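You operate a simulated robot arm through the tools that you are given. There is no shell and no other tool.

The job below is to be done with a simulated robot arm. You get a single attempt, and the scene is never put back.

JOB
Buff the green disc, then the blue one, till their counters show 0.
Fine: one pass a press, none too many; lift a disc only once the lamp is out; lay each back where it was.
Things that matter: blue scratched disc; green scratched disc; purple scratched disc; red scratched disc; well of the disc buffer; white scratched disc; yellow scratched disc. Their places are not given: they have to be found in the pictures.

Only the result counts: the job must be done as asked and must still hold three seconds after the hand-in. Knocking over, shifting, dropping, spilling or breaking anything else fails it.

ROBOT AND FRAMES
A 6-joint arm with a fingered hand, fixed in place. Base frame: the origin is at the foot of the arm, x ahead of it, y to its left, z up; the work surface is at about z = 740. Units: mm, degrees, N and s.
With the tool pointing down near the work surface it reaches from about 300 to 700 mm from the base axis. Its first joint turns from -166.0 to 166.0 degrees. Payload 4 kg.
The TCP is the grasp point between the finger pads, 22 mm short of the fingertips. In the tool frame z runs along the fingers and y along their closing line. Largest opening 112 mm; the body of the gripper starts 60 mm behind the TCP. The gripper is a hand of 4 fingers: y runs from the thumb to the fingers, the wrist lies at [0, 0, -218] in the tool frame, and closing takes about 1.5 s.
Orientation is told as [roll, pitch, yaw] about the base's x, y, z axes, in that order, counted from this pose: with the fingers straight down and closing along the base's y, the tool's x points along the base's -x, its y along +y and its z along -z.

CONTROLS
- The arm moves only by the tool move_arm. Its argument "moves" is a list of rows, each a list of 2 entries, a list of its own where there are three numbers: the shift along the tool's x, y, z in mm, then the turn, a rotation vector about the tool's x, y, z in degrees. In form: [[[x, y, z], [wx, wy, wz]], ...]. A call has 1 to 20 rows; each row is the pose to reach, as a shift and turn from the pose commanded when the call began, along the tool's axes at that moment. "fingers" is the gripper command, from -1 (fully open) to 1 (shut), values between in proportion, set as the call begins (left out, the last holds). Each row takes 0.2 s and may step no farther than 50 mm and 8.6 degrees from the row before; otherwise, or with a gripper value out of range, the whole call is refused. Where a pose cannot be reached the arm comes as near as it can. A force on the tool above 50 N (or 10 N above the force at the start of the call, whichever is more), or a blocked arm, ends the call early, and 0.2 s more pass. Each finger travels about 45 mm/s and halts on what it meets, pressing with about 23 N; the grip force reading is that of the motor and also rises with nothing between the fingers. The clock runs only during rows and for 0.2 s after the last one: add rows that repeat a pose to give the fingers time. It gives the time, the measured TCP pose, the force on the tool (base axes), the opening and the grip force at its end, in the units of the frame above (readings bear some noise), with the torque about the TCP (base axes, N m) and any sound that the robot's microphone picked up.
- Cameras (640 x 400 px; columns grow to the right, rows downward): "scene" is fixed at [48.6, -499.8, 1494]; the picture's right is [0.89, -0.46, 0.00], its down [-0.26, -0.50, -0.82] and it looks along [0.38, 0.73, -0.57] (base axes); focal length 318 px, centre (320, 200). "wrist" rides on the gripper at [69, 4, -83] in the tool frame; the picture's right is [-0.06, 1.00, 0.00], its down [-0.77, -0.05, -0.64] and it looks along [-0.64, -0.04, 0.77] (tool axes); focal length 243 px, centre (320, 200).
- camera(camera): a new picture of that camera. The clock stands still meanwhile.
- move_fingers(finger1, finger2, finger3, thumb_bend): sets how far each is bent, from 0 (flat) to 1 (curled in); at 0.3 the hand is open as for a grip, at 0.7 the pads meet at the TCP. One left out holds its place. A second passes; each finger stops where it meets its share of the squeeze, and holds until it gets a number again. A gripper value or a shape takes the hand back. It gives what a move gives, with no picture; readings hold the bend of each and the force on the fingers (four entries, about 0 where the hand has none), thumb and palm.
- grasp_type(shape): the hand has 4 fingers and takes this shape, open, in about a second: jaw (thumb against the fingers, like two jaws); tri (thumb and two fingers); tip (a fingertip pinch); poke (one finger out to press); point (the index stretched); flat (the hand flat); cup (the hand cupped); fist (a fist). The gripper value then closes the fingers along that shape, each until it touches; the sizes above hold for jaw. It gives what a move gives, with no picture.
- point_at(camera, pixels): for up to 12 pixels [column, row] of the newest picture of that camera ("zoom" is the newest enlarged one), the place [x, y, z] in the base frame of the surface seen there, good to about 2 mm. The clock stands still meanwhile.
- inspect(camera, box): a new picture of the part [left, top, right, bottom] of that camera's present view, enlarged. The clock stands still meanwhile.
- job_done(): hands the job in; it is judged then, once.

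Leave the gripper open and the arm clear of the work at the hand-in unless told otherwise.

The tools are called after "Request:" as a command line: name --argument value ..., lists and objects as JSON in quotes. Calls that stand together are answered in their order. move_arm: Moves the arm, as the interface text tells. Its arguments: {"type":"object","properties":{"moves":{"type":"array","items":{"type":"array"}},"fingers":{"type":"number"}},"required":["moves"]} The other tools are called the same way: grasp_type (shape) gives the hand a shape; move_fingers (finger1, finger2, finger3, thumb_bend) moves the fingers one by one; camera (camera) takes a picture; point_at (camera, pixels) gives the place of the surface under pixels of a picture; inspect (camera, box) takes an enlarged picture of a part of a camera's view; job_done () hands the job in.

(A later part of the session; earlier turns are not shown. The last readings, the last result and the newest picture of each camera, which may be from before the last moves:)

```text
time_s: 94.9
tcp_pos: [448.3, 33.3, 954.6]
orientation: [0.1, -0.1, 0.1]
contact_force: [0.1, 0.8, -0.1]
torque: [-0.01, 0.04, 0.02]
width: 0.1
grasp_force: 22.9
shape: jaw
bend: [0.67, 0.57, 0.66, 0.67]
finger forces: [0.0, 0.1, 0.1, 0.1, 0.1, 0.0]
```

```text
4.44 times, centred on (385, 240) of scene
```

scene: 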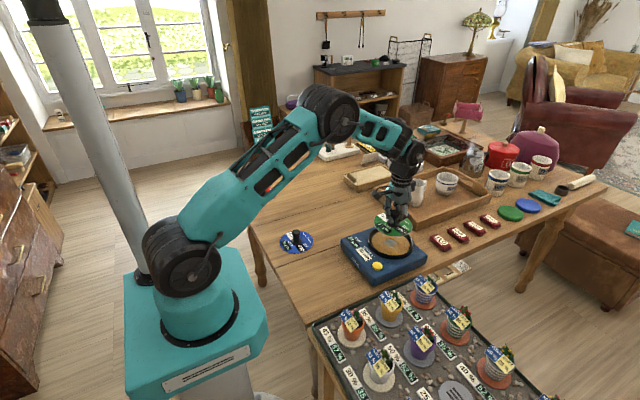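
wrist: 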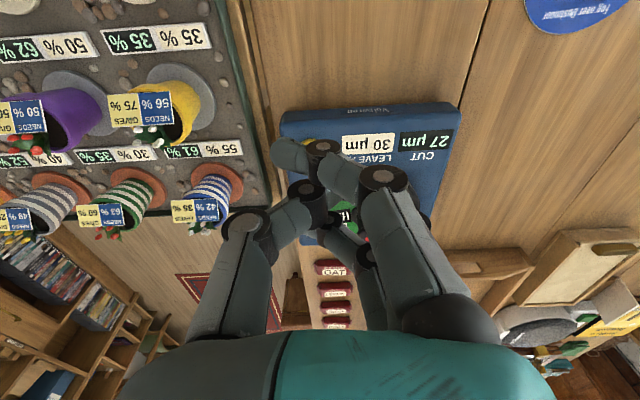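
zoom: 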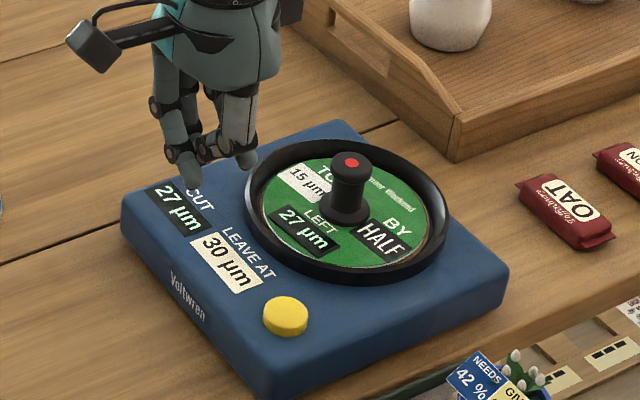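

After 57 s nothing has run. The torque reading puts the contact at about (-2, +9) from the TCP, so something other than the index on the button took the load, and the button was likely never pressed. I'll use the "tip" pinch with the hand turned 90°, so only the pinch is near the button. First I'll turn, up here.

Request:
move_arm --moves '[[[0, 0, 0], [0, 0, -8]], [[0, 0, 0], [0, 0, -16]], [[0, 0, 0], [0, 0, -24]], [[0, 0, 0], [0, 0, -32]], [[0, 0, 0], [0, 0, -40]], [[0, 0, 0], [0, 0, -48]], [[0, 0, 0], [0, 0, -56]], [[0, 0, 0], [0, 0, -64]], [[0, 0, 0], [0, 0, -72]], [[0, 0, 0], [0, 0, -80]], [[0, 0, 0], [0, 0, -85]], [[0, 0, 0], [0, 0, -90]], [[0, 0, 0], [0, 0, -90]]]'

Request:
grasp_type --shape "tip"

Request:
move_arm --moves '[[[0, 0, 0], [0, 0, 0]], [[0, 0, 0], [0, 0, 0]], [[0, 0, 0], [0, 0, 0]], [[0, 0, 0], [0, 0, 0]], [[0, 0, 0], [0, 0, 0]], [[0, 0, 0], [0, 0, 0]], [[0, 0, 0], [0, 0, 0]], [[0, 0, 0], [0, 0, 0]]]' --fingers 1

Request:
camera --camera "wrist"

Request:
inspect --camera "scene" --box '[340, 180, 420, 260]'

```text
time_s: 97.7
tcp_pos: [444.2, 53.4, 953.5]
orientation: [-0.1, -0.1, 89.6]
contact_force: [0.1, 0.0, -0.4]
torque: [-0.01, -0.01, 0.03]
width: 0.4
grasp_force: 23.3
shape: jaw
bend: [0.67, 0.57, 0.66, 0.67]
finger forces: [0.1, 0.1, 0.0, 0.0, 0.0, 0.0]
out of reach, approached as far as the arm can: row 12, 13
```

```text
time_s: 98.6
tcp_pos: [443.1, 54.2, 953.0]
orientation: [-0.1, -0.1, 89.7]
contact_force: [1.3, 0.7, 0.5]
torque: [0.01, 0.01, -0.01]
width: 111.9
grasp_force: 0.1
shape: tip
bend: [0.03, 0.3, 0.03, 0.3]
finger forces: [0.0, 0.0, 0.1, 0.0, 0.0, 0.0]
```

```text
time_s: 100.4
tcp_pos: [443.4, 54.7, 952.4]
orientation: [-0.1, 0.0, 89.8]
contact_force: [-0.3, -0.6, 0.4]
torque: [-0.03, -0.03, 0.03]
width: 0.2
grasp_force: 22.5
shape: tip
bend: [0.21, 0.59, 0.21, 0.66]
finger forces: [0.0, 0.1, 0.0, 0.0, 0.1, 0.0]
```

```text
taken
```

wrist: 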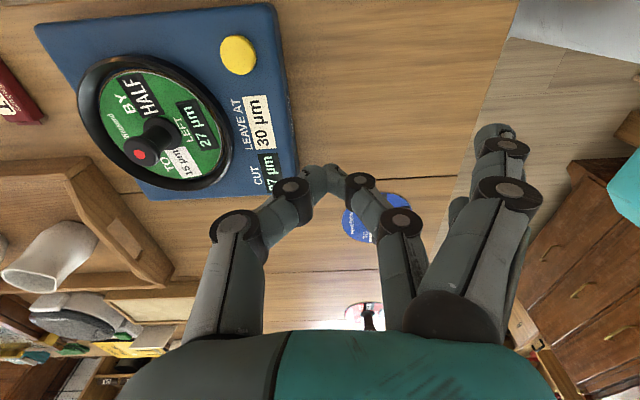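

```text
5.00 times, centred on (380, 220) of scene
```

zoom: 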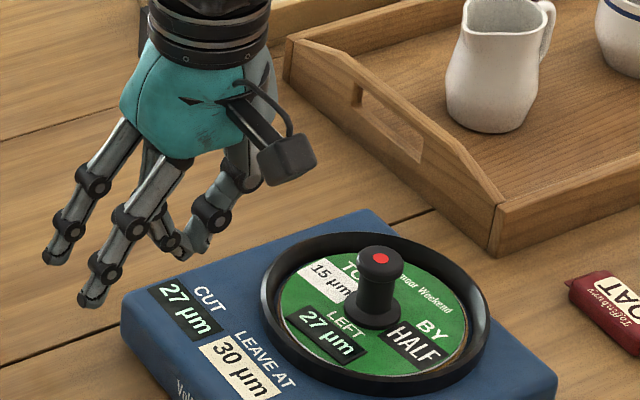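

The 90° yaw is at the joint limit here, so I'll use less turn. I'll measure the casing's near edge, the pinch tip and the spread fingertips.

Request:
point_at --camera "wrist" --pixels '[[276, 60], [283, 120], [238, 55], [255, 12], [327, 172], [335, 168], [478, 132], [500, 130], [325, 180], [452, 205]]'

Request:
point_at --camera "zoom" --pixels '[[90, 303], [47, 260], [185, 257], [190, 248], [175, 250], [240, 100]]'

```text
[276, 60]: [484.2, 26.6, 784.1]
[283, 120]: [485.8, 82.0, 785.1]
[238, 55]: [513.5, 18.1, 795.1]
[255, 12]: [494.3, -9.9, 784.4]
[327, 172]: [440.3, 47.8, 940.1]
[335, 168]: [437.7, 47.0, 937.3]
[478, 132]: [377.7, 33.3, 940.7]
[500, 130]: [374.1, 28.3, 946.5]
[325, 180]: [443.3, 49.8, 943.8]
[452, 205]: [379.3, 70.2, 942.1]
```

```text
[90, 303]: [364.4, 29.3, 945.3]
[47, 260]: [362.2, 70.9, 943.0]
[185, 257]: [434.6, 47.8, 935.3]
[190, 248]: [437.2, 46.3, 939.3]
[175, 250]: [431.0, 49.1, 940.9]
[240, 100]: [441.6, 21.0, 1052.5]
```

The pinch tip is the lowest point, about 19 mm below the TCP. The spread tips are about 8 mm higher and 70 mm out. I'll turn back to about 60° yaw to be clear of the joint limit.

Request:
move_arm --moves '[[[0, 0, 0], [0, 0, 8]], [[0, 0, 0], [0, 0, 16]], [[0, 0, 0], [0, 0, 24]], [[0, 0, 0], [0, 0, 30]], [[0, 0, 0], [0, 0, 30]]]'

Request:
move_arm --moves '[[[0, 0, 0], [0, 0, 0]]]'

```text
time_s: 101.6
tcp_pos: [443.0, 52.3, 952.5]
orientation: [0.0, -0.1, 60.0]
contact_force: [0.8, 0.0, -0.3]
torque: [0.03, -0.01, 0.01]
width: 0.1
grasp_force: 23.2
shape: tip
bend: [0.3, 0.59, 0.3, 0.66]
finger forces: [0.0, 0.0, 0.0, 0.1, 0.0, 0.0]
```

```text
time_s: 102.0
tcp_pos: [444.5, 53.5, 952.8]
orientation: [0.0, -0.2, 59.9]
contact_force: [-0.4, 0.0, 0.8]
torque: [0.01, -0.02, 0.01]
width: 0.2
grasp_force: 22.5
shape: tip
bend: [0.3, 0.59, 0.3, 0.66]
finger forces: [0.1, 0.0, 0.0, 0.0, 0.0, 0.1]
```

The pose is (444, 53, 953) at yaw 60. I'll move the pinch over the button, TCP about (517.5, 18), and come down to TCP z≈835.

Request:
move_arm --moves '[[[-3, -40, 0], [0, 0, 0]], [[-6.4, -81.2, 0], [0, 0, 0]], [[-6.4, -81.2, 40], [0, 0, 0]], [[-6.4, -81.2, 80], [0, 0, 0]], [[-6.4, -81.2, 105], [0, 0, 0]], [[-6.4, -81.2, 118], [0, 0, 0]], [[-6.4, -81.2, 118], [0, 0, 0]], [[-6.4, -81.2, 118], [0, 0, 0]]]'

Request:
camera --camera "wrist"

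Request:
inspect --camera "scene" --box '[340, 195, 430, 285]'

```text
time_s: 103.8
tcp_pos: [517.8, 17.0, 834.6]
orientation: [-0.1, -0.1, 60.0]
contact_force: [0.3, 0.2, 0.2]
torque: [-0.02, 0.03, 0.0]
width: 0.0
grasp_force: 23.3
shape: tip
bend: [0.3, 0.59, 0.3, 0.66]
finger forces: [0.1, 0.0, 0.0, 0.0, 0.0, 0.0]
```

```text
taken
```

wrist: 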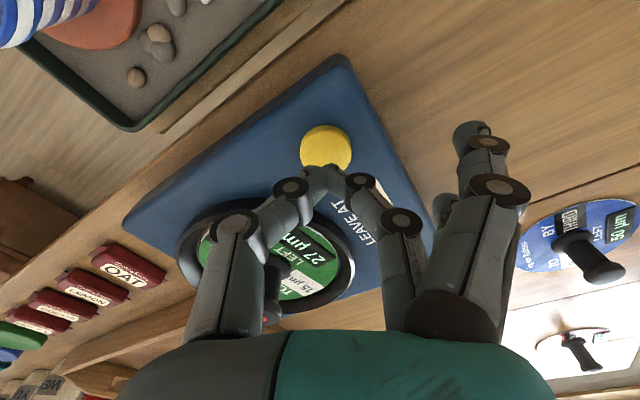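

```text
4.44 times, centred on (385, 240) of scene
```

zoom: 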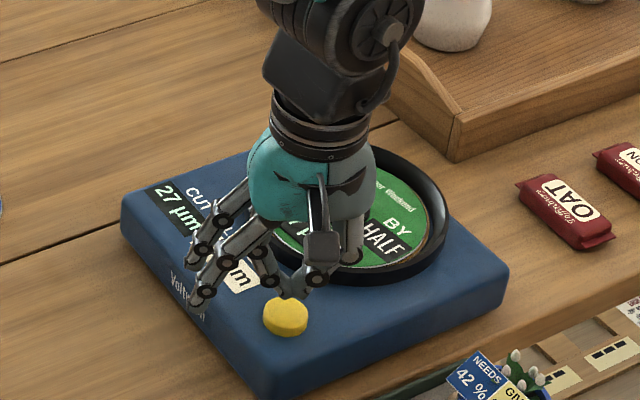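

Request:
point_at --camera "wrist" --pixels '[[325, 170], [325, 178], [315, 175], [336, 172], [301, 150], [351, 150], [326, 126], [468, 130], [440, 205]]'

Request:
point_at --camera "zoom" --pixels '[[290, 297], [285, 292], [297, 298], [285, 315], [195, 302], [197, 265]]'

```text
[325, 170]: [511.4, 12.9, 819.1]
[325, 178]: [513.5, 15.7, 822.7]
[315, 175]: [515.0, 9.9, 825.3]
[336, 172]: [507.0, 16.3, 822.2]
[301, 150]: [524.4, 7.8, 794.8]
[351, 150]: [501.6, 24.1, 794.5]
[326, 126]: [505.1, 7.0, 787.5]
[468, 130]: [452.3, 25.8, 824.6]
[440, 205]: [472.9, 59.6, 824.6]
```

```text
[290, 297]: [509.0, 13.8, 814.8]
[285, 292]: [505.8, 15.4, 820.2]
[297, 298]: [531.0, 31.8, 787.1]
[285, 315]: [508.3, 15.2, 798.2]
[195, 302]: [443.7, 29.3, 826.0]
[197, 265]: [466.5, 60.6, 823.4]
```

The pinch tip sits at about (512,17), bottom about 815, over the button at (513,19), with the other fingers clear. I'll descend 14 mm and stop to read.

Request:
move_arm --moves '[[[-2, 0, 5], [0, 0, 0]], [[-2, 0, 10], [0, 0, 0]], [[-2, 0, 14], [0, 0, 0]], [[-2, 0, 14], [0, 0, 0]]]'

```text
time_s: 104.8
tcp_pos: [517.9, 22.1, 821.3]
orientation: [-0.1, -0.1, 60.0]
contact_force: [0.3, -0.1, 0.2]
torque: [0.02, 0.01, 0.01]
width: 0.0
grasp_force: 22.8
shape: tip
bend: [0.3, 0.59, 0.3, 0.66]
finger forces: [0.0, 0.0, 0.0, 0.1, 0.1, 0.0]
```

No contact yet at TCP z 821. I'll press down in 1 mm steps.

Request:
move_arm --moves '[[[0, 0, 1], [0, 0, 0]], [[0, 0, 2], [0, 0, 0]], [[0, 0, 3], [0, 0, 0]]]'

```text
time_s: 105.6
tcp_pos: [519.2, 21.6, 818.2]
orientation: [0.0, -0.2, 60.1]
contact_force: [-0.9, 0.0, 0.2]
torque: [0.02, 0.0, -0.02]
width: 0.0
grasp_force: 23.1
shape: tip
bend: [0.3, 0.59, 0.3, 0.66]
finger forces: [0.1, 0.0, 0.0, 0.0, 0.1, 0.0]
```

Request:
move_arm --moves '[[[0, 0, 1], [0, 0, 0]], [[0, 0, 2], [0, 0, 0]]]'

Request:
inspect --camera "scene" --box '[360, 225, 420, 285]'

```text
time_s: 106.2
tcp_pos: [518.9, 20.1, 817.0]
orientation: [-0.1, -0.2, 59.9]
contact_force: [0.0, 0.2, 1.4]
torque: [0.02, 0.01, -0.03]
width: 0.0
grasp_force: 23.1
shape: tip
bend: [0.3, 0.59, 0.3, 0.66]
finger forces: [0.0, 0.0, 0.0, 0.1, 0.0, 0.0]
heard: click
```

```text
6.67 times, centred on (390, 255) of scene
```

zoom: 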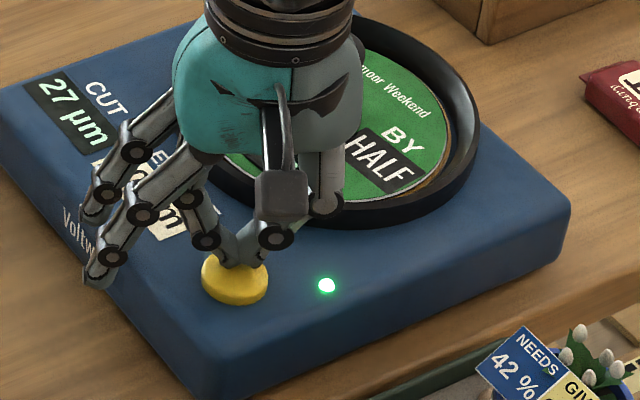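

A click at light force, and a green lamp has come on at zoom (326,285) on the casing. A pass is running. I'll hold still briefly and watch the lamp and counter.

Request:
move_arm --moves '[[[0, 0, 0], [0, 0, 0]], [[0, 0, 0], [0, 0, 0]]]'

Request:
inspect --camera "scene" --box '[360, 215, 420, 285]'

Request:
camera --camera "wrist"

```text
time_s: 106.8
tcp_pos: [519.0, 21.1, 816.6]
orientation: [-0.1, 0.0, 60.0]
contact_force: [0.1, 0.0, 1.5]
torque: [-0.03, -0.01, -0.02]
width: 0.0
grasp_force: 23.0
shape: tip
bend: [0.3, 0.59, 0.3, 0.66]
finger forces: [0.0, 0.0, 0.0, 0.0, 0.0, 0.0]
```

```text
5.71 times, centred on (390, 250) of scene
```

zoom: 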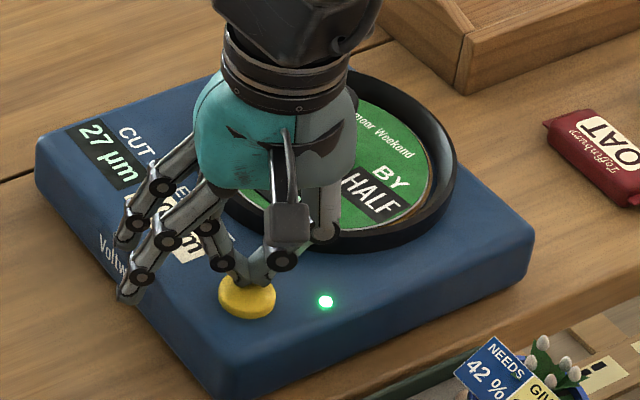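

```text
taken
```

wrist: 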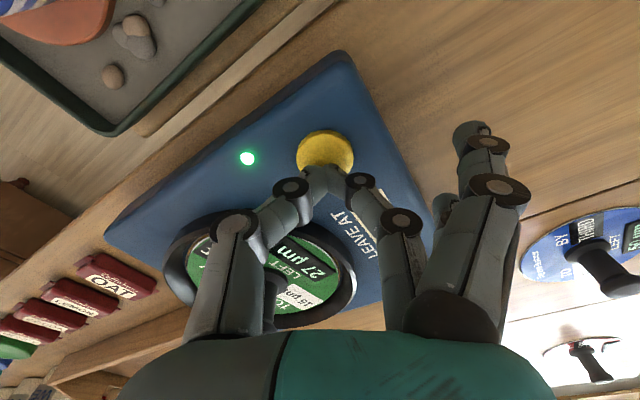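

The lamp is lit and the counter is still 27. The first press was released early and had no effect, so I'll keep holding and check in short intervals.

Request:
move_arm --moves '[[[0, 0, 0], [0, 0, 0]]]'

Request:
camera --camera "wrist"

```text
time_s: 107.2
tcp_pos: [518.8, 20.7, 816.0]
orientation: [0.0, 0.0, 60.0]
contact_force: [0.5, 0.0, 0.8]
torque: [-0.03, -0.02, 0.02]
width: 0.0
grasp_force: 22.8
shape: tip
bend: [0.3, 0.59, 0.3, 0.66]
finger forces: [0.0, 0.0, 0.0, 0.1, 0.1, 0.0]
```

```text
taken
```

wrist: 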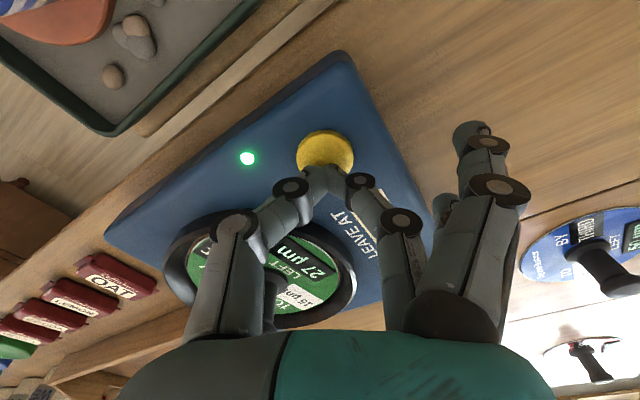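

Request:
move_arm --moves '[[[0, 0, 0], [0, 0, 0]], [[0, 0, 0], [0, 0, 0]]]'

Request:
camera --camera "wrist"

```text
time_s: 107.8
tcp_pos: [519.2, 20.9, 816.6]
orientation: [0.0, -0.1, 60.0]
contact_force: [0.1, -0.6, 1.0]
torque: [-0.03, 0.0, -0.01]
width: 0.2
grasp_force: 22.6
shape: tip
bend: [0.3, 0.59, 0.3, 0.66]
finger forces: [0.0, 0.0, 0.1, 0.0, 0.0, 0.0]
```

```text
taken
```

wrist: 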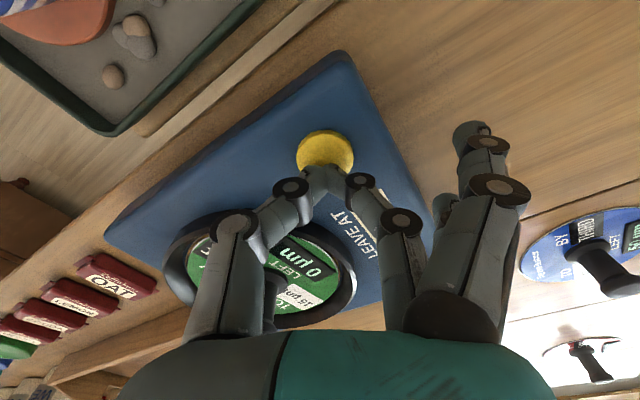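

The lamp is out and the green disc's counter reads 0. I'll release the button straight up right away.

Request:
move_arm --moves '[[[0, 0, -15], [0, 0, 0]], [[0, 0, -40], [0, 0, 0]], [[0, 0, -80], [0, 0, 0]], [[0, 0, -120], [0, 0, 0]], [[20, 40, -138], [0, 0, 0]], [[20, 80, -138], [0, 0, 0]], [[20, 80, -138], [0, 0, 0]]]'

Request:
inspect --camera "scene" --box '[340, 195, 430, 285]'

```text
time_s: 109.4
tcp_pos: [438.3, 44.8, 955.2]
orientation: [-0.1, -0.1, 60.1]
contact_force: [-0.4, -0.6, -0.2]
torque: [0.01, 0.02, 0.02]
width: 0.0
grasp_force: 22.3
shape: tip
bend: [0.3, 0.59, 0.3, 0.66]
finger forces: [0.2, 0.1, 0.1, 0.0, 0.1, 0.0]
```

```text
4.44 times, centred on (385, 240) of scene
```

zoom: 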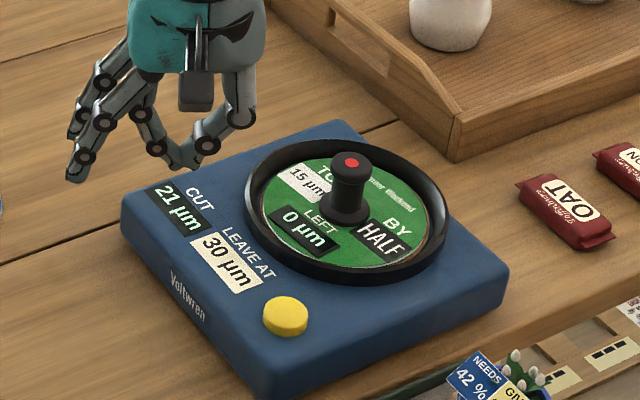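

Green reads LEFT 0 and the cut is now 21, just as the model predicted. Blue should then need two passes: 50→29→0. I'll turn back to yaw 0 in the jaw shape and fetch the green disc.

Request:
move_arm --moves '[[[0, 0, 0], [0, 0, 8]], [[0, 0, 0], [0, 0, 16]], [[0, 0, 0], [0, 0, 24]], [[0, 0, 0], [0, 0, 32]], [[0, 0, 0], [0, 0, 40]], [[0, 0, 0], [0, 0, 48]], [[0, 0, 0], [0, 0, 56]], [[0, 0, 0], [0, 0, 60]], [[0, 0, 0], [0, 0, 60]]]'

Request:
grasp_type --shape "jaw"

Request:
move_arm --moves '[[[0, 0, 0], [0, 0, 0]], [[0, 0, 0], [0, 0, 0]], [[0, 0, 0], [0, 0, 0]], [[0, 0, 0], [0, 0, 0]], [[0, 0, 0], [0, 0, 0]]]' --fingers -0.1

Request:
move_arm --moves '[[[0, 0, 0], [0, 0, 0]]]'

```text
time_s: 111.4
tcp_pos: [439.4, 44.2, 954.8]
orientation: [0.1, -0.1, 0.1]
contact_force: [0.2, 0.5, -0.4]
torque: [-0.02, -0.02, 0.04]
width: 0.2
grasp_force: 23.3
shape: tip
bend: [0.3, 0.59, 0.3, 0.66]
finger forces: [0.1, 0.0, 0.0, 0.1, 0.0, 0.0]
```

```text
time_s: 112.3
tcp_pos: [438.4, 43.3, 954.5]
orientation: [0.1, -0.1, 0.0]
contact_force: [-0.4, 0.6, -1.2]
torque: [-0.01, 0.0, 0.05]
width: 112.2
grasp_force: 0.1
shape: jaw
bend: [0.3, 0.3, 0.3, 0.3]
finger forces: [0.0, 0.0, 0.0, 0.1, 0.0, 0.0]
```

```text
time_s: 113.5
tcp_pos: [440.2, 43.3, 954.7]
orientation: [0.1, -0.1, 0.0]
contact_force: [0.2, 0.0, 0.3]
torque: [-0.03, 0.0, 0.0]
width: 62.3
grasp_force: 0.0
shape: jaw
bend: [0.72, 0.72, 0.72, 0.7]
finger forces: [0.0, 0.0, 0.1, 0.1, 0.0, 0.0]
```

```text
time_s: 113.9
tcp_pos: [438.4, 44.0, 955.0]
orientation: [0.1, 0.0, 0.1]
contact_force: [1.0, -0.3, -0.6]
torque: [0.0, 0.01, 0.01]
width: 62.5
grasp_force: 0.1
shape: jaw
bend: [0.72, 0.72, 0.72, 0.7]
finger forces: [0.1, 0.0, 0.1, 0.1, 0.0, 0.0]
```

Request:
move_arm --moves '[[[-40, 9, 0], [0, 0, 0]], [[-80, 18, 0], [0, 0, 0]], [[-120, 27, 10], [0, 0, 0]], [[-155, 35, 30], [0, 0, 0]], [[-175, 38, 50], [0, 0, 0]], [[-175, 38, 55], [0, 0, 0]], [[-175, 38, 55], [0, 0, 0]], [[-175, 38, 55], [0, 0, 0]]]'

Request:
camera --camera "wrist"

Request:
point_at --camera "wrist" --pixels '[[320, 150], [320, 160], [320, 170]]'

```text
time_s: 115.7
tcp_pos: [615.5, 79.2, 899.2]
orientation: [0.1, -0.1, 0.1]
contact_force: [0.0, -0.3, -0.3]
torque: [-0.01, 0.04, 0.0]
width: 62.1
grasp_force: 0.1
shape: jaw
bend: [0.72, 0.72, 0.72, 0.7]
finger forces: [0.0, 0.0, 0.0, 0.0, 0.0, 0.0]
```

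```text
taken
```

wrist: 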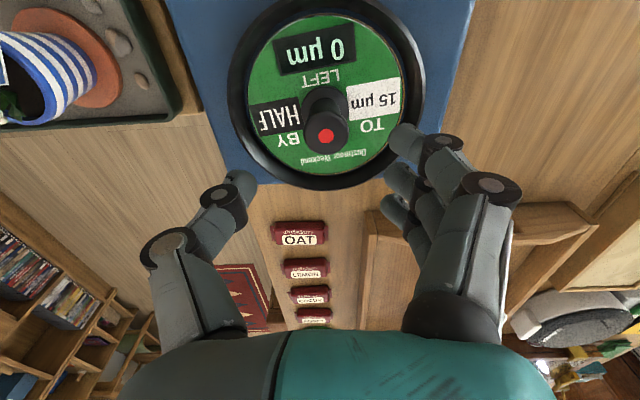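

```text
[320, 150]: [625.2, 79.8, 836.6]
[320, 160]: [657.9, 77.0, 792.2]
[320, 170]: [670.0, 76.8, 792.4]
```

The wrist view shows LEFT 0 µm and a clear disc. I'll measure the disc and well rim here.

Request:
point_at --camera "wrist" --pixels '[[249, 90], [404, 90], [325, 14], [325, 171], [230, 85], [423, 85], [327, 136], [320, 187], [255, 120], [400, 110]]'

Request:
inspect --camera "wrist" --box '[220, 0, 430, 190]'

```text
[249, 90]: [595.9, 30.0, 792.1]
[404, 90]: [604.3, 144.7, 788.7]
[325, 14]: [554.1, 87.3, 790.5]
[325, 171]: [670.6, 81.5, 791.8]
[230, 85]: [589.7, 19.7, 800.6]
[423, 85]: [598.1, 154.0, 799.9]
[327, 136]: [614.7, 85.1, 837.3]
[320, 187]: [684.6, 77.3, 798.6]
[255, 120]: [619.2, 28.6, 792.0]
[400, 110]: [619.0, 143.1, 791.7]
```

```text
2.11 times, centred on (325, 95) of wrist
```

zoom: 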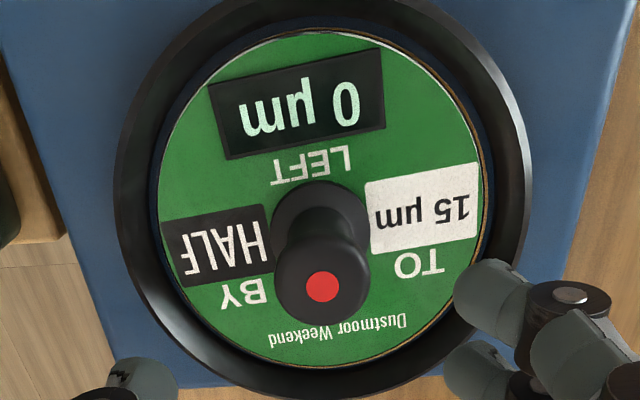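

Request:
move_arm --moves '[[[0, 0, 15], [0, 0, 0]], [[0, 0, 30], [0, 0, 0]], [[0, 0, 30], [0, 0, 0]]]'

Request:
move_arm --moves '[[[0, 0, 0], [0, 0, 0]]]'

Request:
move_arm --moves '[[[0, 0, 0], [0, 0, 0]]]'

```text
time_s: 116.5
tcp_pos: [613.4, 79.5, 870.1]
orientation: [0.1, -0.1, 0.0]
contact_force: [0.2, -0.2, 0.5]
torque: [0.06, -0.02, -0.01]
width: 62.3
grasp_force: 0.0
shape: jaw
bend: [0.72, 0.72, 0.72, 0.7]
finger forces: [0.0, 0.1, 0.0, 0.1, 0.1, 0.0]
```

```text
time_s: 116.9
tcp_pos: [613.0, 78.5, 869.9]
orientation: [0.1, -0.1, 0.1]
contact_force: [-0.5, -0.5, 0.7]
torque: [0.0, -0.01, 0.01]
width: 62.0
grasp_force: 0.0
shape: jaw
bend: [0.72, 0.72, 0.72, 0.7]
finger forces: [0.0, 0.0, 0.0, 0.0, 0.0, 0.0]
```

```text
time_s: 117.3
tcp_pos: [614.1, 80.2, 869.8]
orientation: [0.2, -0.2, 0.0]
contact_force: [0.0, 0.7, 0.9]
torque: [-0.02, -0.01, 0.0]
width: 62.1
grasp_force: 0.1
shape: jaw
bend: [0.72, 0.72, 0.72, 0.7]
finger forces: [0.0, 0.1, 0.0, 0.0, 0.0, 0.0]
```

The mean reading is (613.5, 79.4, 869.9). I'll shift slightly and descend to z≈829 around the knob.

Request:
move_arm --moves '[[[-0.8, 2.6, 10], [0, 0, 0]], [[-0.8, 2.6, 22], [0, 0, 0]], [[-0.8, 2.6, 34], [0, 0, 0]], [[-0.8, 2.6, 41], [0, 0, 0]], [[-0.8, 2.6, 41], [0, 0, 0]]]'

Request:
camera --camera "wrist"

```text
time_s: 118.5
tcp_pos: [613.9, 83.7, 829.2]
orientation: [0.1, -0.1, 0.0]
contact_force: [0.7, -0.6, -1.2]
torque: [0.01, -0.05, 0.0]
width: 62.3
grasp_force: 0.1
shape: jaw
bend: [0.72, 0.72, 0.72, 0.7]
finger forces: [0.0, 0.1, 0.0, 0.0, 0.0, 0.0]
```

```text
taken
```

wrist: 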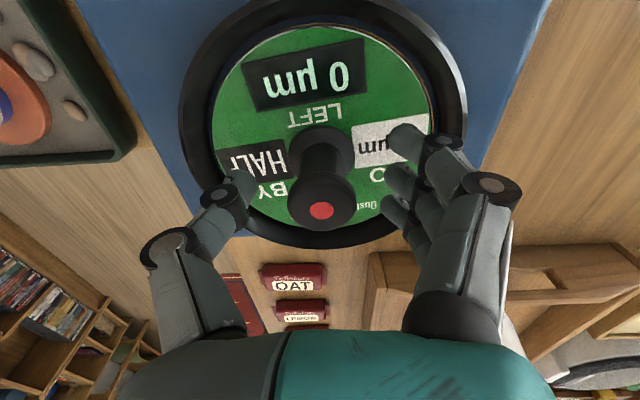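

The knob is between the fingers, with the red dot at (321,210). I'll close.

Request:
move_arm --moves '[[[0, 0, 0], [0, 0, 0]], [[0, 0, 0], [0, 0, 0]], [[0, 0, 0], [0, 0, 0]], [[0, 0, 0], [0, 0, 0]], [[0, 0, 0], [0, 0, 0]], [[0, 0, 0], [0, 0, 0]], [[0, 0, 0], [0, 0, 0]], [[0, 0, 0], [0, 0, 0]]]' --fingers 1

Request:
camera --camera "wrist"

Request:
inspect --camera "scene" --box '[340, 195, 430, 285]'

```text
time_s: 120.3
tcp_pos: [615.3, 83.0, 829.2]
orientation: [0.1, -0.1, 0.1]
contact_force: [-0.8, -0.3, -0.6]
torque: [-0.04, -0.04, -0.01]
width: 5.3
grasp_force: 23.3
shape: jaw
bend: [0.65, 0.72, 0.64, 0.7]
finger forces: [4.6, 10.8, 3.8, 0.0, 18.1, 0.0]
```

```text
taken
```

wrist: 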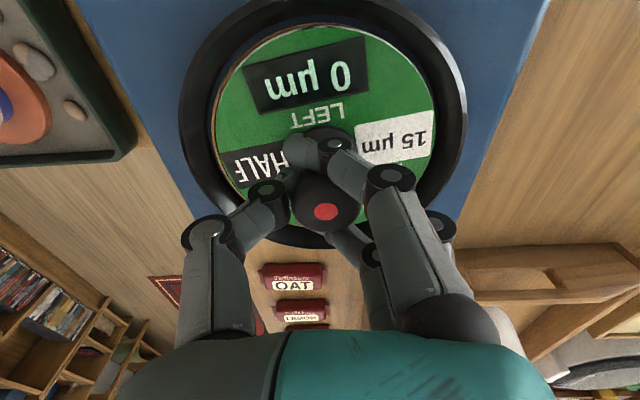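

```text
4.44 times, centred on (385, 240) of scene
```

zoom: 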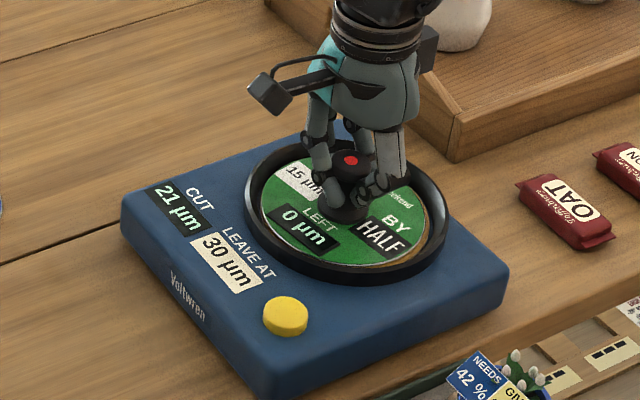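

Gripped, lamp out. I'll lift straight up 80 mm.

Request:
move_arm --moves '[[[0, 0, -4], [0, 0, 0]], [[0, 0, -12], [0, 0, 0]], [[0, 0, -25], [0, 0, 0]], [[0, 0, -45], [0, 0, 0]], [[0, 0, -65], [0, 0, 0]], [[0, 0, -80], [0, 0, 0]], [[0, 0, -80], [0, 0, 0]]]'

Request:
camera --camera "wrist"

Request:
move_arm --moves '[[[0, 0, 0], [0, 0, 0]]]'

Request:
inspect --camera "scene" --box '[340, 175, 430, 285]'

```text
time_s: 121.9
tcp_pos: [614.0, 84.2, 907.2]
orientation: [0.1, -0.2, 0.0]
contact_force: [-0.4, 0.0, 0.2]
torque: [0.02, 0.01, -0.01]
width: 4.9
grasp_force: 23.2
shape: jaw
bend: [0.65, 0.72, 0.64, 0.7]
finger forces: [3.4, 11.1, 4.4, 0.0, 17.5, 0.0]
```

```text
taken
```

wrist: 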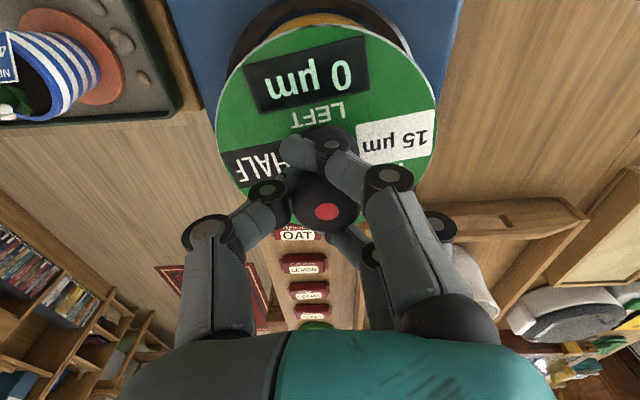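

```text
time_s: 122.3
tcp_pos: [613.6, 83.8, 908.2]
orientation: [0.0, -0.1, 0.0]
contact_force: [0.6, 0.2, -0.7]
torque: [0.0, -0.03, 0.0]
width: 4.9
grasp_force: 23.4
shape: jaw
bend: [0.65, 0.72, 0.64, 0.7]
finger forces: [3.4, 11.1, 4.3, 0.0, 17.6, 0.0]
```

```text
3.64 times, centred on (385, 230) of scene
```

zoom: 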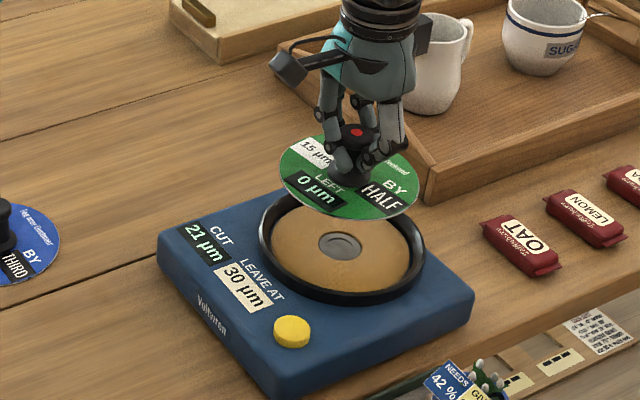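

Request:
point_at --camera "wrist" --pixels '[[216, 125], [435, 125], [325, 26], [218, 145], [434, 145], [245, 66], [365, 38], [262, 113], [370, 87], [360, 122], [434, 105]]'

Request:
inspect --camera "wrist" --box '[200, 20, 450, 240]'

```text
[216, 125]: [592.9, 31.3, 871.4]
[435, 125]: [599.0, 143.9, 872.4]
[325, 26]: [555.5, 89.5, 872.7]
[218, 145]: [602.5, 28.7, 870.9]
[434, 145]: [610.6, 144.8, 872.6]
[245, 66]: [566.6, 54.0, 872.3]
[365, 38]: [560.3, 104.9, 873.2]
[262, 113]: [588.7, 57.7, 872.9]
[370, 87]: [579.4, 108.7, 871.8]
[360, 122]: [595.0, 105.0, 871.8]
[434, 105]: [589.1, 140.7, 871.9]
```

```text
1.82 times, centred on (325, 130) of wrist
```

zoom: 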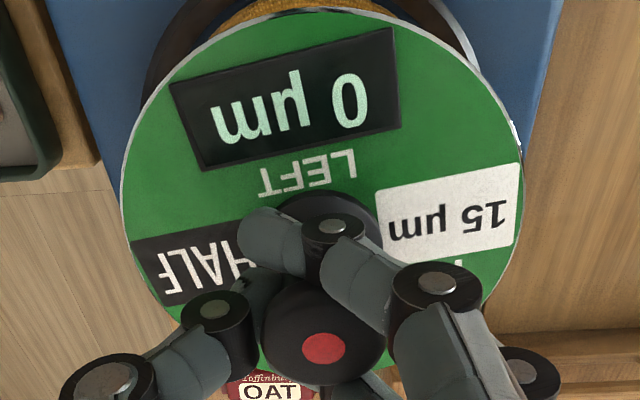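

The disc sits at (-0.8, +2.8) from the TCP and has turned about 5° from its original yaw. I'll carry it back high to TCP (365.2, 461.7) and correct the turn with +5.5° about the tool z.

Request:
move_arm --moves '[[[10, 15, 0], [0, 0, 0]], [[30, 46, 0], [0, 0, 0]], [[52, 79, 0], [0, 0, 0]], [[74, 112, 0], [0, 0, 0]], [[96, 146, 0], [0, 0, 0]], [[118, 179, 0], [0, 0, 0]], [[140, 213, 0], [0, 0, 1]], [[162, 246, 0], [0, 0, 2]], [[184, 280, 0], [0, 0, 3]], [[206, 313, 0], [0, 0, 4]], [[226, 343, 0], [0, 0, 5]], [[241, 366, 0], [0, 0, 5.5]], [[248.6, 377.7, 0], [0, 0, 5.5]], [[248.6, 377.7, 20], [0, 0, 5.5]], [[248.6, 377.7, 40], [0, 0, 5.5]], [[248.6, 377.7, 40], [0, 0, 5.5]]]'

Request:
move_arm --moves '[[[0, 0, 0], [0, 0, 0]]]'

Request:
move_arm --moves '[[[0, 0, 0], [0, 0, 0]]]'

Request:
camera --camera "wrist"

Request:
point_at --camera "wrist" --pixels '[[216, 125], [435, 125], [325, 26], [218, 145], [434, 145], [245, 66], [365, 38]]'

```text
time_s: 125.7
tcp_pos: [366.4, 461.5, 867.0]
orientation: [0.1, -0.1, -5.5]
contact_force: [-0.5, 0.1, 0.1]
torque: [-0.02, -0.01, -0.01]
width: 4.5
grasp_force: 23.3
shape: jaw
bend: [0.65, 0.72, 0.64, 0.71]
finger forces: [4.0, 11.2, 4.5, 0.0, 17.2, 0.1]
```

```text
time_s: 126.1
tcp_pos: [366.7, 461.7, 866.8]
orientation: [0.0, -0.1, -5.5]
contact_force: [-0.3, 0.3, -0.3]
torque: [0.02, -0.05, -0.02]
width: 4.7
grasp_force: 23.6
shape: jaw
bend: [0.65, 0.72, 0.64, 0.71]
finger forces: [4.1, 11.2, 4.5, 0.0, 17.2, 0.1]
```

```text
time_s: 126.5
tcp_pos: [365.9, 461.8, 867.5]
orientation: [0.0, -0.2, -5.4]
contact_force: [0.0, 0.0, -0.7]
torque: [0.01, 0.02, 0.02]
width: 4.9
grasp_force: 23.4
shape: jaw
bend: [0.65, 0.72, 0.64, 0.71]
finger forces: [4.1, 11.3, 4.4, 0.0, 17.2, 0.0]
```

```text
taken
```

wrist: 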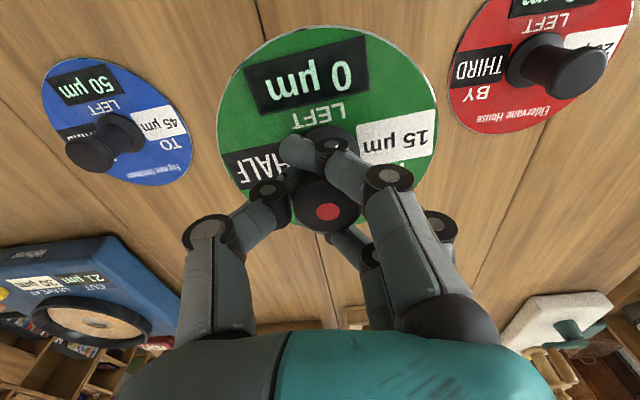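

```text
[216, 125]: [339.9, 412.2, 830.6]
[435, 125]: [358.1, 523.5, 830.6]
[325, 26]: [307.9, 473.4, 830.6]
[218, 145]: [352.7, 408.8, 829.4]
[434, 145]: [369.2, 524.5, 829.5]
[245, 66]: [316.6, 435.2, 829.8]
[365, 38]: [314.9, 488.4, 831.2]
```

The disc centre is at about (365.1, 465.7), with yaw matching the original within 1°. The target is (364.5, 464.4), so I'll shift a little and lower to just above the table.

Request:
move_arm --moves '[[[0.6, -1.2, 20], [0, 0, 0]], [[0.6, -1.2, 45], [0, 0, 0]], [[0.6, -1.2, 65], [0, 0, 0]], [[0.6, -1.2, 78], [0, 0, 0]], [[0.6, -1.2, 84], [0, 0, 0]], [[0.6, -1.2, 86], [0, 0, 0]], [[0.6, -1.2, 86], [0, 0, 0]]]'

Request:
inspect --camera "scene" --box '[230, 165, 330, 235]'

Request:
camera --camera "wrist"

Request:
point_at --camera "wrist" --pixels '[[217, 125], [435, 125], [325, 26], [218, 145], [434, 145], [245, 66], [365, 38], [240, 180], [420, 70]]'

```text
time_s: 128.1
tcp_pos: [365.5, 460.9, 781.3]
orientation: [0.2, -0.1, -5.5]
contact_force: [0.8, 0.3, 0.0]
torque: [0.05, -0.02, 0.0]
width: 4.1
grasp_force: 23.1
shape: jaw
bend: [0.66, 0.71, 0.66, 0.71]
finger forces: [3.2, 11.9, 1.4, 0.0, 15.0, 0.0]
```

```text
5.71 times, centred on (280, 200) of scene
```

zoom: 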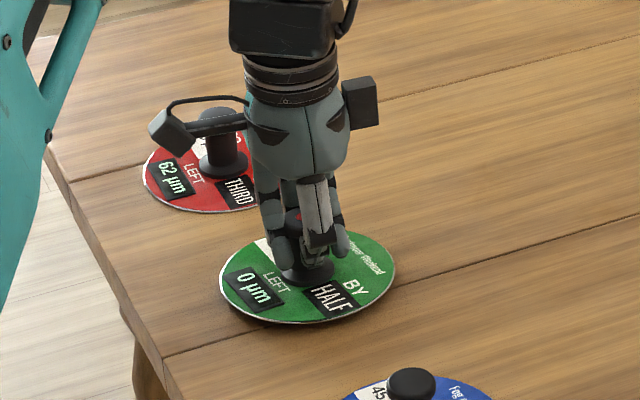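

```text
taken
```

wrist: 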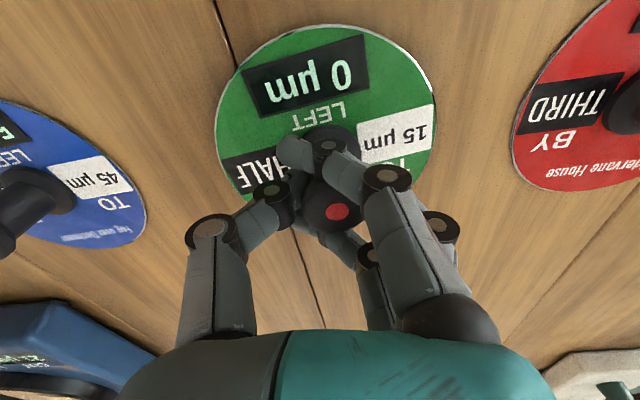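

```text
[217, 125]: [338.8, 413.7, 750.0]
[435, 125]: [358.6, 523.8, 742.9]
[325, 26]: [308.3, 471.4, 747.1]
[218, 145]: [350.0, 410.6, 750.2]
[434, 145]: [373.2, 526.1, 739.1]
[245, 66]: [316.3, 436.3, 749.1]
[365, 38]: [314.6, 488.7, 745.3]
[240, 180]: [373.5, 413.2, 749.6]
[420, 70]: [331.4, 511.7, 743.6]
```

The disc is tilted in the grip: its left rim is at 750 and its right rim at 743, touching the table. I'll lower gently in 1 mm steps so it levels before release.

Request:
move_arm --moves '[[[0, 0, 1], [0, 0, 0]], [[0, 0, 2], [0, 0, 0]], [[0, 0, 2], [0, 0, 0]]]'

Request:
camera --camera "wrist"

Request:
point_at --camera "wrist" --pixels '[[217, 125], [434, 125], [325, 26], [218, 145], [432, 145], [245, 66], [365, 38], [240, 180]]'

```text
time_s: 128.9
tcp_pos: [366.3, 460.7, 780.4]
orientation: [0.0, 0.1, -5.5]
contact_force: [-0.6, -1.0, 2.1]
torque: [0.06, -0.02, -0.01]
width: 4.0
grasp_force: 22.5
shape: jaw
bend: [0.66, 0.71, 0.66, 0.71]
finger forces: [3.4, 12.2, 1.0, 0.0, 14.6, 0.1]
```

```text
taken
```

wrist: 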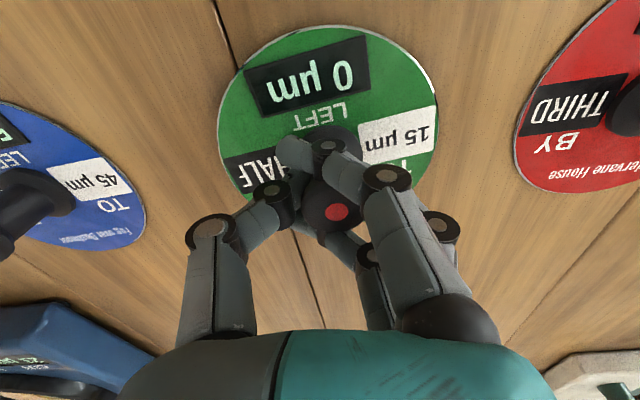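

```text
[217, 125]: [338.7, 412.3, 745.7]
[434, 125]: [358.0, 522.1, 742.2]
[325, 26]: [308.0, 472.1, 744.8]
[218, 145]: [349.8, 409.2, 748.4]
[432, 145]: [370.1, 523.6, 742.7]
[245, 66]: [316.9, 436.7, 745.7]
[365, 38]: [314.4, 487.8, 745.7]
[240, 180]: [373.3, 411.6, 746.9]
```

Request:
move_arm --moves '[[[0, 0, 1], [0, 0, 0]], [[0, 0, 2], [0, 0, 0]], [[0, 0, 2], [0, 0, 0]]]'

Request:
camera --camera "wrist"

Request:
point_at --camera "wrist" --pixels '[[219, 125], [436, 125], [325, 27], [220, 145], [434, 145], [245, 66], [365, 38], [240, 180]]'

```text
time_s: 129.7
tcp_pos: [366.8, 460.3, 778.8]
orientation: [0.1, -0.1, -5.5]
contact_force: [-0.4, -0.7, 1.8]
torque: [0.12, -0.06, -0.01]
width: 4.4
grasp_force: 23.2
shape: jaw
bend: [0.66, 0.71, 0.66, 0.71]
finger forces: [3.6, 12.4, 0.9, 0.0, 14.5, 0.0]
```

```text
taken
```

wrist: 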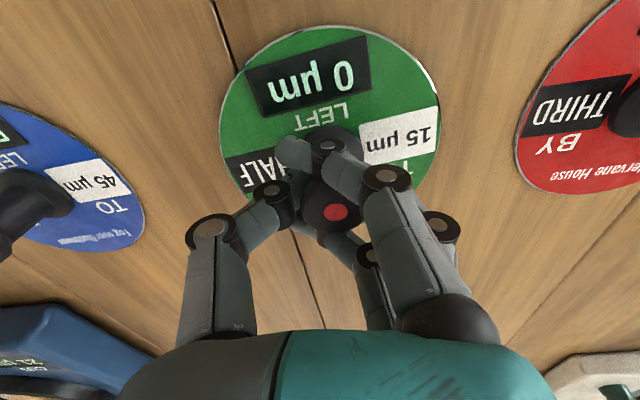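

```text
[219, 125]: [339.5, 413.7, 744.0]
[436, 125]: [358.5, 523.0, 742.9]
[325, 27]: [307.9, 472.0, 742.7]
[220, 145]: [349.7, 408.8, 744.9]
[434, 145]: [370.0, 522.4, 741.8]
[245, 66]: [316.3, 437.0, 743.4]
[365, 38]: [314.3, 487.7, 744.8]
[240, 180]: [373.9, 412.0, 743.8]
```

Nearly level now. I'll lower 0.7 mm more and open to release.

Request:
move_arm --moves '[[[0, 0, 0.7], [0, 0, 0]], [[0, 0, 0.7], [0, 0, 0]]]'

Request:
move_arm --moves '[[[0, 0, 0], [0, 0, 0]], [[0, 0, 0], [0, 0, 0]], [[0, 0, 0], [0, 0, 0]], [[0, 0, 0], [0, 0, 0]], [[0, 0, 0], [0, 0, 0]], [[0, 0, 0], [0, 0, 0]], [[0, 0, 0], [0, 0, 0]]]' --fingers -0.1

Request:
move_arm --moves '[[[0, 0, -10], [0, 0, 0]], [[0, 0, -30], [0, 0, 0]], [[0, 0, -60], [0, 0, 0]], [[0, 0, -95], [0, 0, 0]], [[0, 0, -124], [0, 0, 0]], [[0, 0, -124], [0, 0, 0]]]'

Request:
camera --camera "wrist"

Request:
inspect --camera "scene" --box '[230, 170, 340, 260]'

```text
time_s: 130.3
tcp_pos: [366.2, 459.7, 779.4]
orientation: [0.0, -0.1, -5.5]
contact_force: [0.0, -0.8, 3.0]
torque: [0.19, -0.01, -0.02]
width: 4.6
grasp_force: 22.9
shape: jaw
bend: [0.66, 0.71, 0.66, 0.71]
finger forces: [3.9, 12.6, 0.7, 0.0, 14.3, 0.0]
```

```text
time_s: 131.9
tcp_pos: [366.0, 461.1, 779.6]
orientation: [0.1, -0.1, -5.5]
contact_force: [-0.6, -0.5, -0.4]
torque: [-0.05, -0.01, 0.0]
width: 60.9
grasp_force: 0.0
shape: jaw
bend: [0.72, 0.72, 0.72, 0.7]
finger forces: [0.1, 0.0, 0.1, 0.1, 0.0, 0.1]
```

```text
time_s: 133.3
tcp_pos: [366.9, 461.1, 903.6]
orientation: [0.1, -0.1, -5.5]
contact_force: [0.9, 0.8, -0.5]
torque: [-0.02, -0.04, 0.03]
width: 61.1
grasp_force: 0.1
shape: jaw
bend: [0.72, 0.72, 0.72, 0.7]
finger forces: [0.0, 0.1, 0.0, 0.0, 0.0, 0.1]
```

```text
taken
```

wrist: 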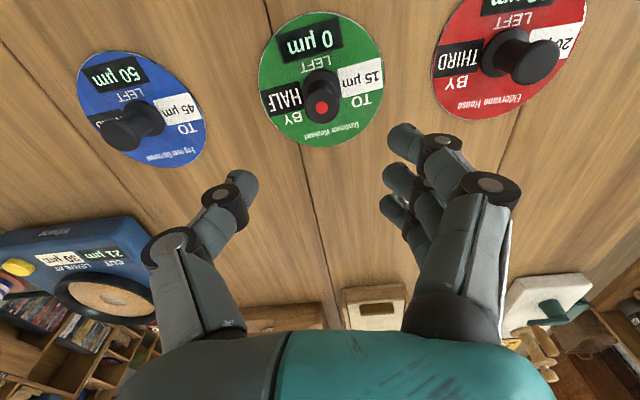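

```text
4.44 times, centred on (285, 215) of scene
```

zoom: 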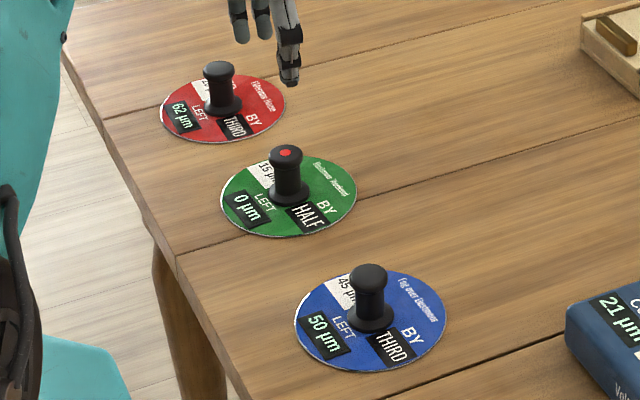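

Green is back in place within about 1 mm, reading 0 µm. Next I'll move above the blue disc, turning the hand back to yaw 0.

Request:
move_arm --moves '[[[-3, -36, 0], [0, 0, -1.5]], [[-6, -72, 0], [0, 0, -3]], [[-9, -108, 0], [0, 0, -4.5]], [[-12, -144, 0], [0, 0, -5.5]], [[-14, -170, 0], [0, 0, -5.5]], [[-15.2, -180.3, 0], [0, 0, -5.5]], [[-15.2, -180.3, 0], [0, 0, -5.5]]]'

Request:
move_arm --moves '[[[0, 0, 0], [0, 0, 0]]]'

Request:
move_arm --moves '[[[0, 0, 0], [0, 0, 0]]]'

Request:
camera --camera "wrist"

Request:
inspect --camera "wrist" --box '[240, 0, 410, 170]'

```text
time_s: 134.9
tcp_pos: [362.4, 278.2, 901.4]
orientation: [0.1, -0.1, 0.1]
contact_force: [-0.4, 0.8, 0.4]
torque: [0.03, 0.02, -0.02]
width: 61.2
grasp_force: 0.0
shape: jaw
bend: [0.72, 0.72, 0.72, 0.7]
finger forces: [0.0, 0.0, 0.0, 0.0, 0.1, 0.0]
```

```text
time_s: 135.3
tcp_pos: [363.3, 278.7, 901.5]
orientation: [0.1, -0.2, 0.1]
contact_force: [0.3, -0.3, 0.0]
torque: [0.0, 0.0, -0.04]
width: 61.5
grasp_force: 0.1
shape: jaw
bend: [0.72, 0.72, 0.72, 0.7]
finger forces: [0.1, 0.0, 0.1, 0.1, 0.0, 0.0]
```

```text
time_s: 135.7
tcp_pos: [362.2, 278.6, 900.8]
orientation: [0.1, -0.1, 0.0]
contact_force: [0.2, 0.6, -0.2]
torque: [-0.01, 0.01, -0.01]
width: 61.0
grasp_force: 0.1
shape: jaw
bend: [0.72, 0.72, 0.72, 0.7]
finger forces: [0.0, 0.0, 0.0, 0.0, 0.1, 0.1]
```

```text
taken
```

wrist: 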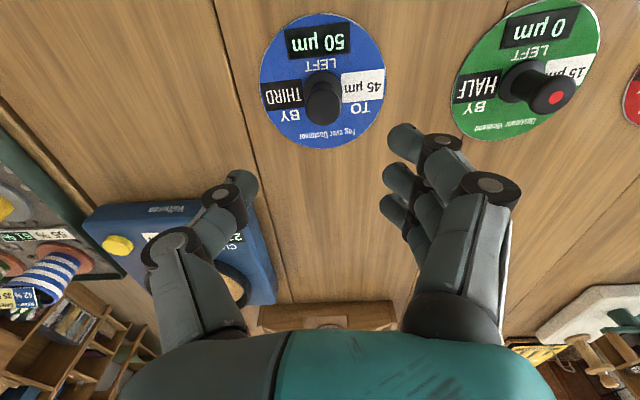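

```text
2.35 times, centred on (325, 85) of wrist
```

zoom: 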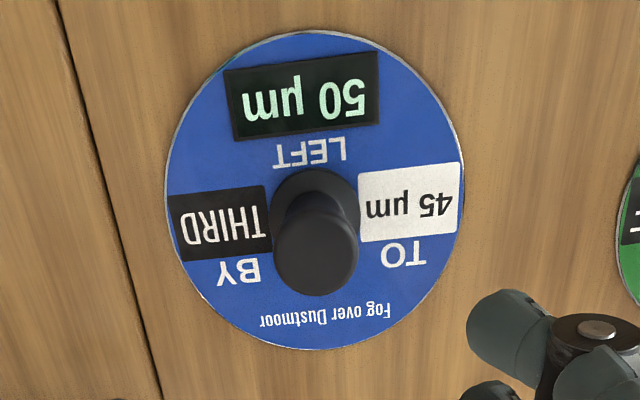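

Request:
point_at --camera "wrist" --pixels '[[261, 80], [385, 80], [325, 14], [323, 148], [323, 105], [266, 50], [378, 50], [270, 118], [377, 115], [286, 29], [350, 22]]'

```text
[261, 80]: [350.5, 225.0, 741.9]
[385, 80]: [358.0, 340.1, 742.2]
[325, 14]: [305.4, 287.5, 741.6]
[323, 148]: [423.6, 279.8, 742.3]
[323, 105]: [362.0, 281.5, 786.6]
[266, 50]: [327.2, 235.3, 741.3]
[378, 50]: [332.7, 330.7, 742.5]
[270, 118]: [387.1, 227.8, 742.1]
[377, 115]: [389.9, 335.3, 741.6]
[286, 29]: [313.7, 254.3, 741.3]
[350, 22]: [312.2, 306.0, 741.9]
```

Blue's centre is (364.2, 282.0) with yaw about -2.7°. I want the TCP at (364.2, 278.7), since the grip naturally centres about 3.3 mm off. I'll descend to z≈778.

Request:
move_arm --moves '[[[-1.4, 0.2, 30], [0, 0, 0]], [[-1.4, 0.2, 65], [0, 0, 0]], [[-1.4, 0.2, 90], [0, 0, 0]], [[-1.4, 0.2, 110], [0, 0, 0]], [[-1.4, 0.2, 123], [0, 0, 0]], [[-1.4, 0.2, 123], [0, 0, 0]]]'

Request:
camera --camera "wrist"

```text
time_s: 137.1
tcp_pos: [364.2, 280.0, 779.0]
orientation: [0.2, -0.2, 0.0]
contact_force: [0.4, 0.7, 0.0]
torque: [0.01, 0.01, -0.02]
width: 60.9
grasp_force: 0.1
shape: jaw
bend: [0.72, 0.72, 0.72, 0.7]
finger forces: [0.1, 0.1, 0.0, 0.0, 0.0, 0.1]
```

```text
taken
```

wrist: 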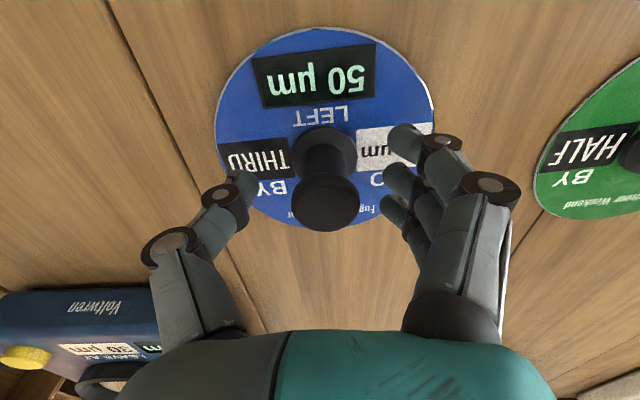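

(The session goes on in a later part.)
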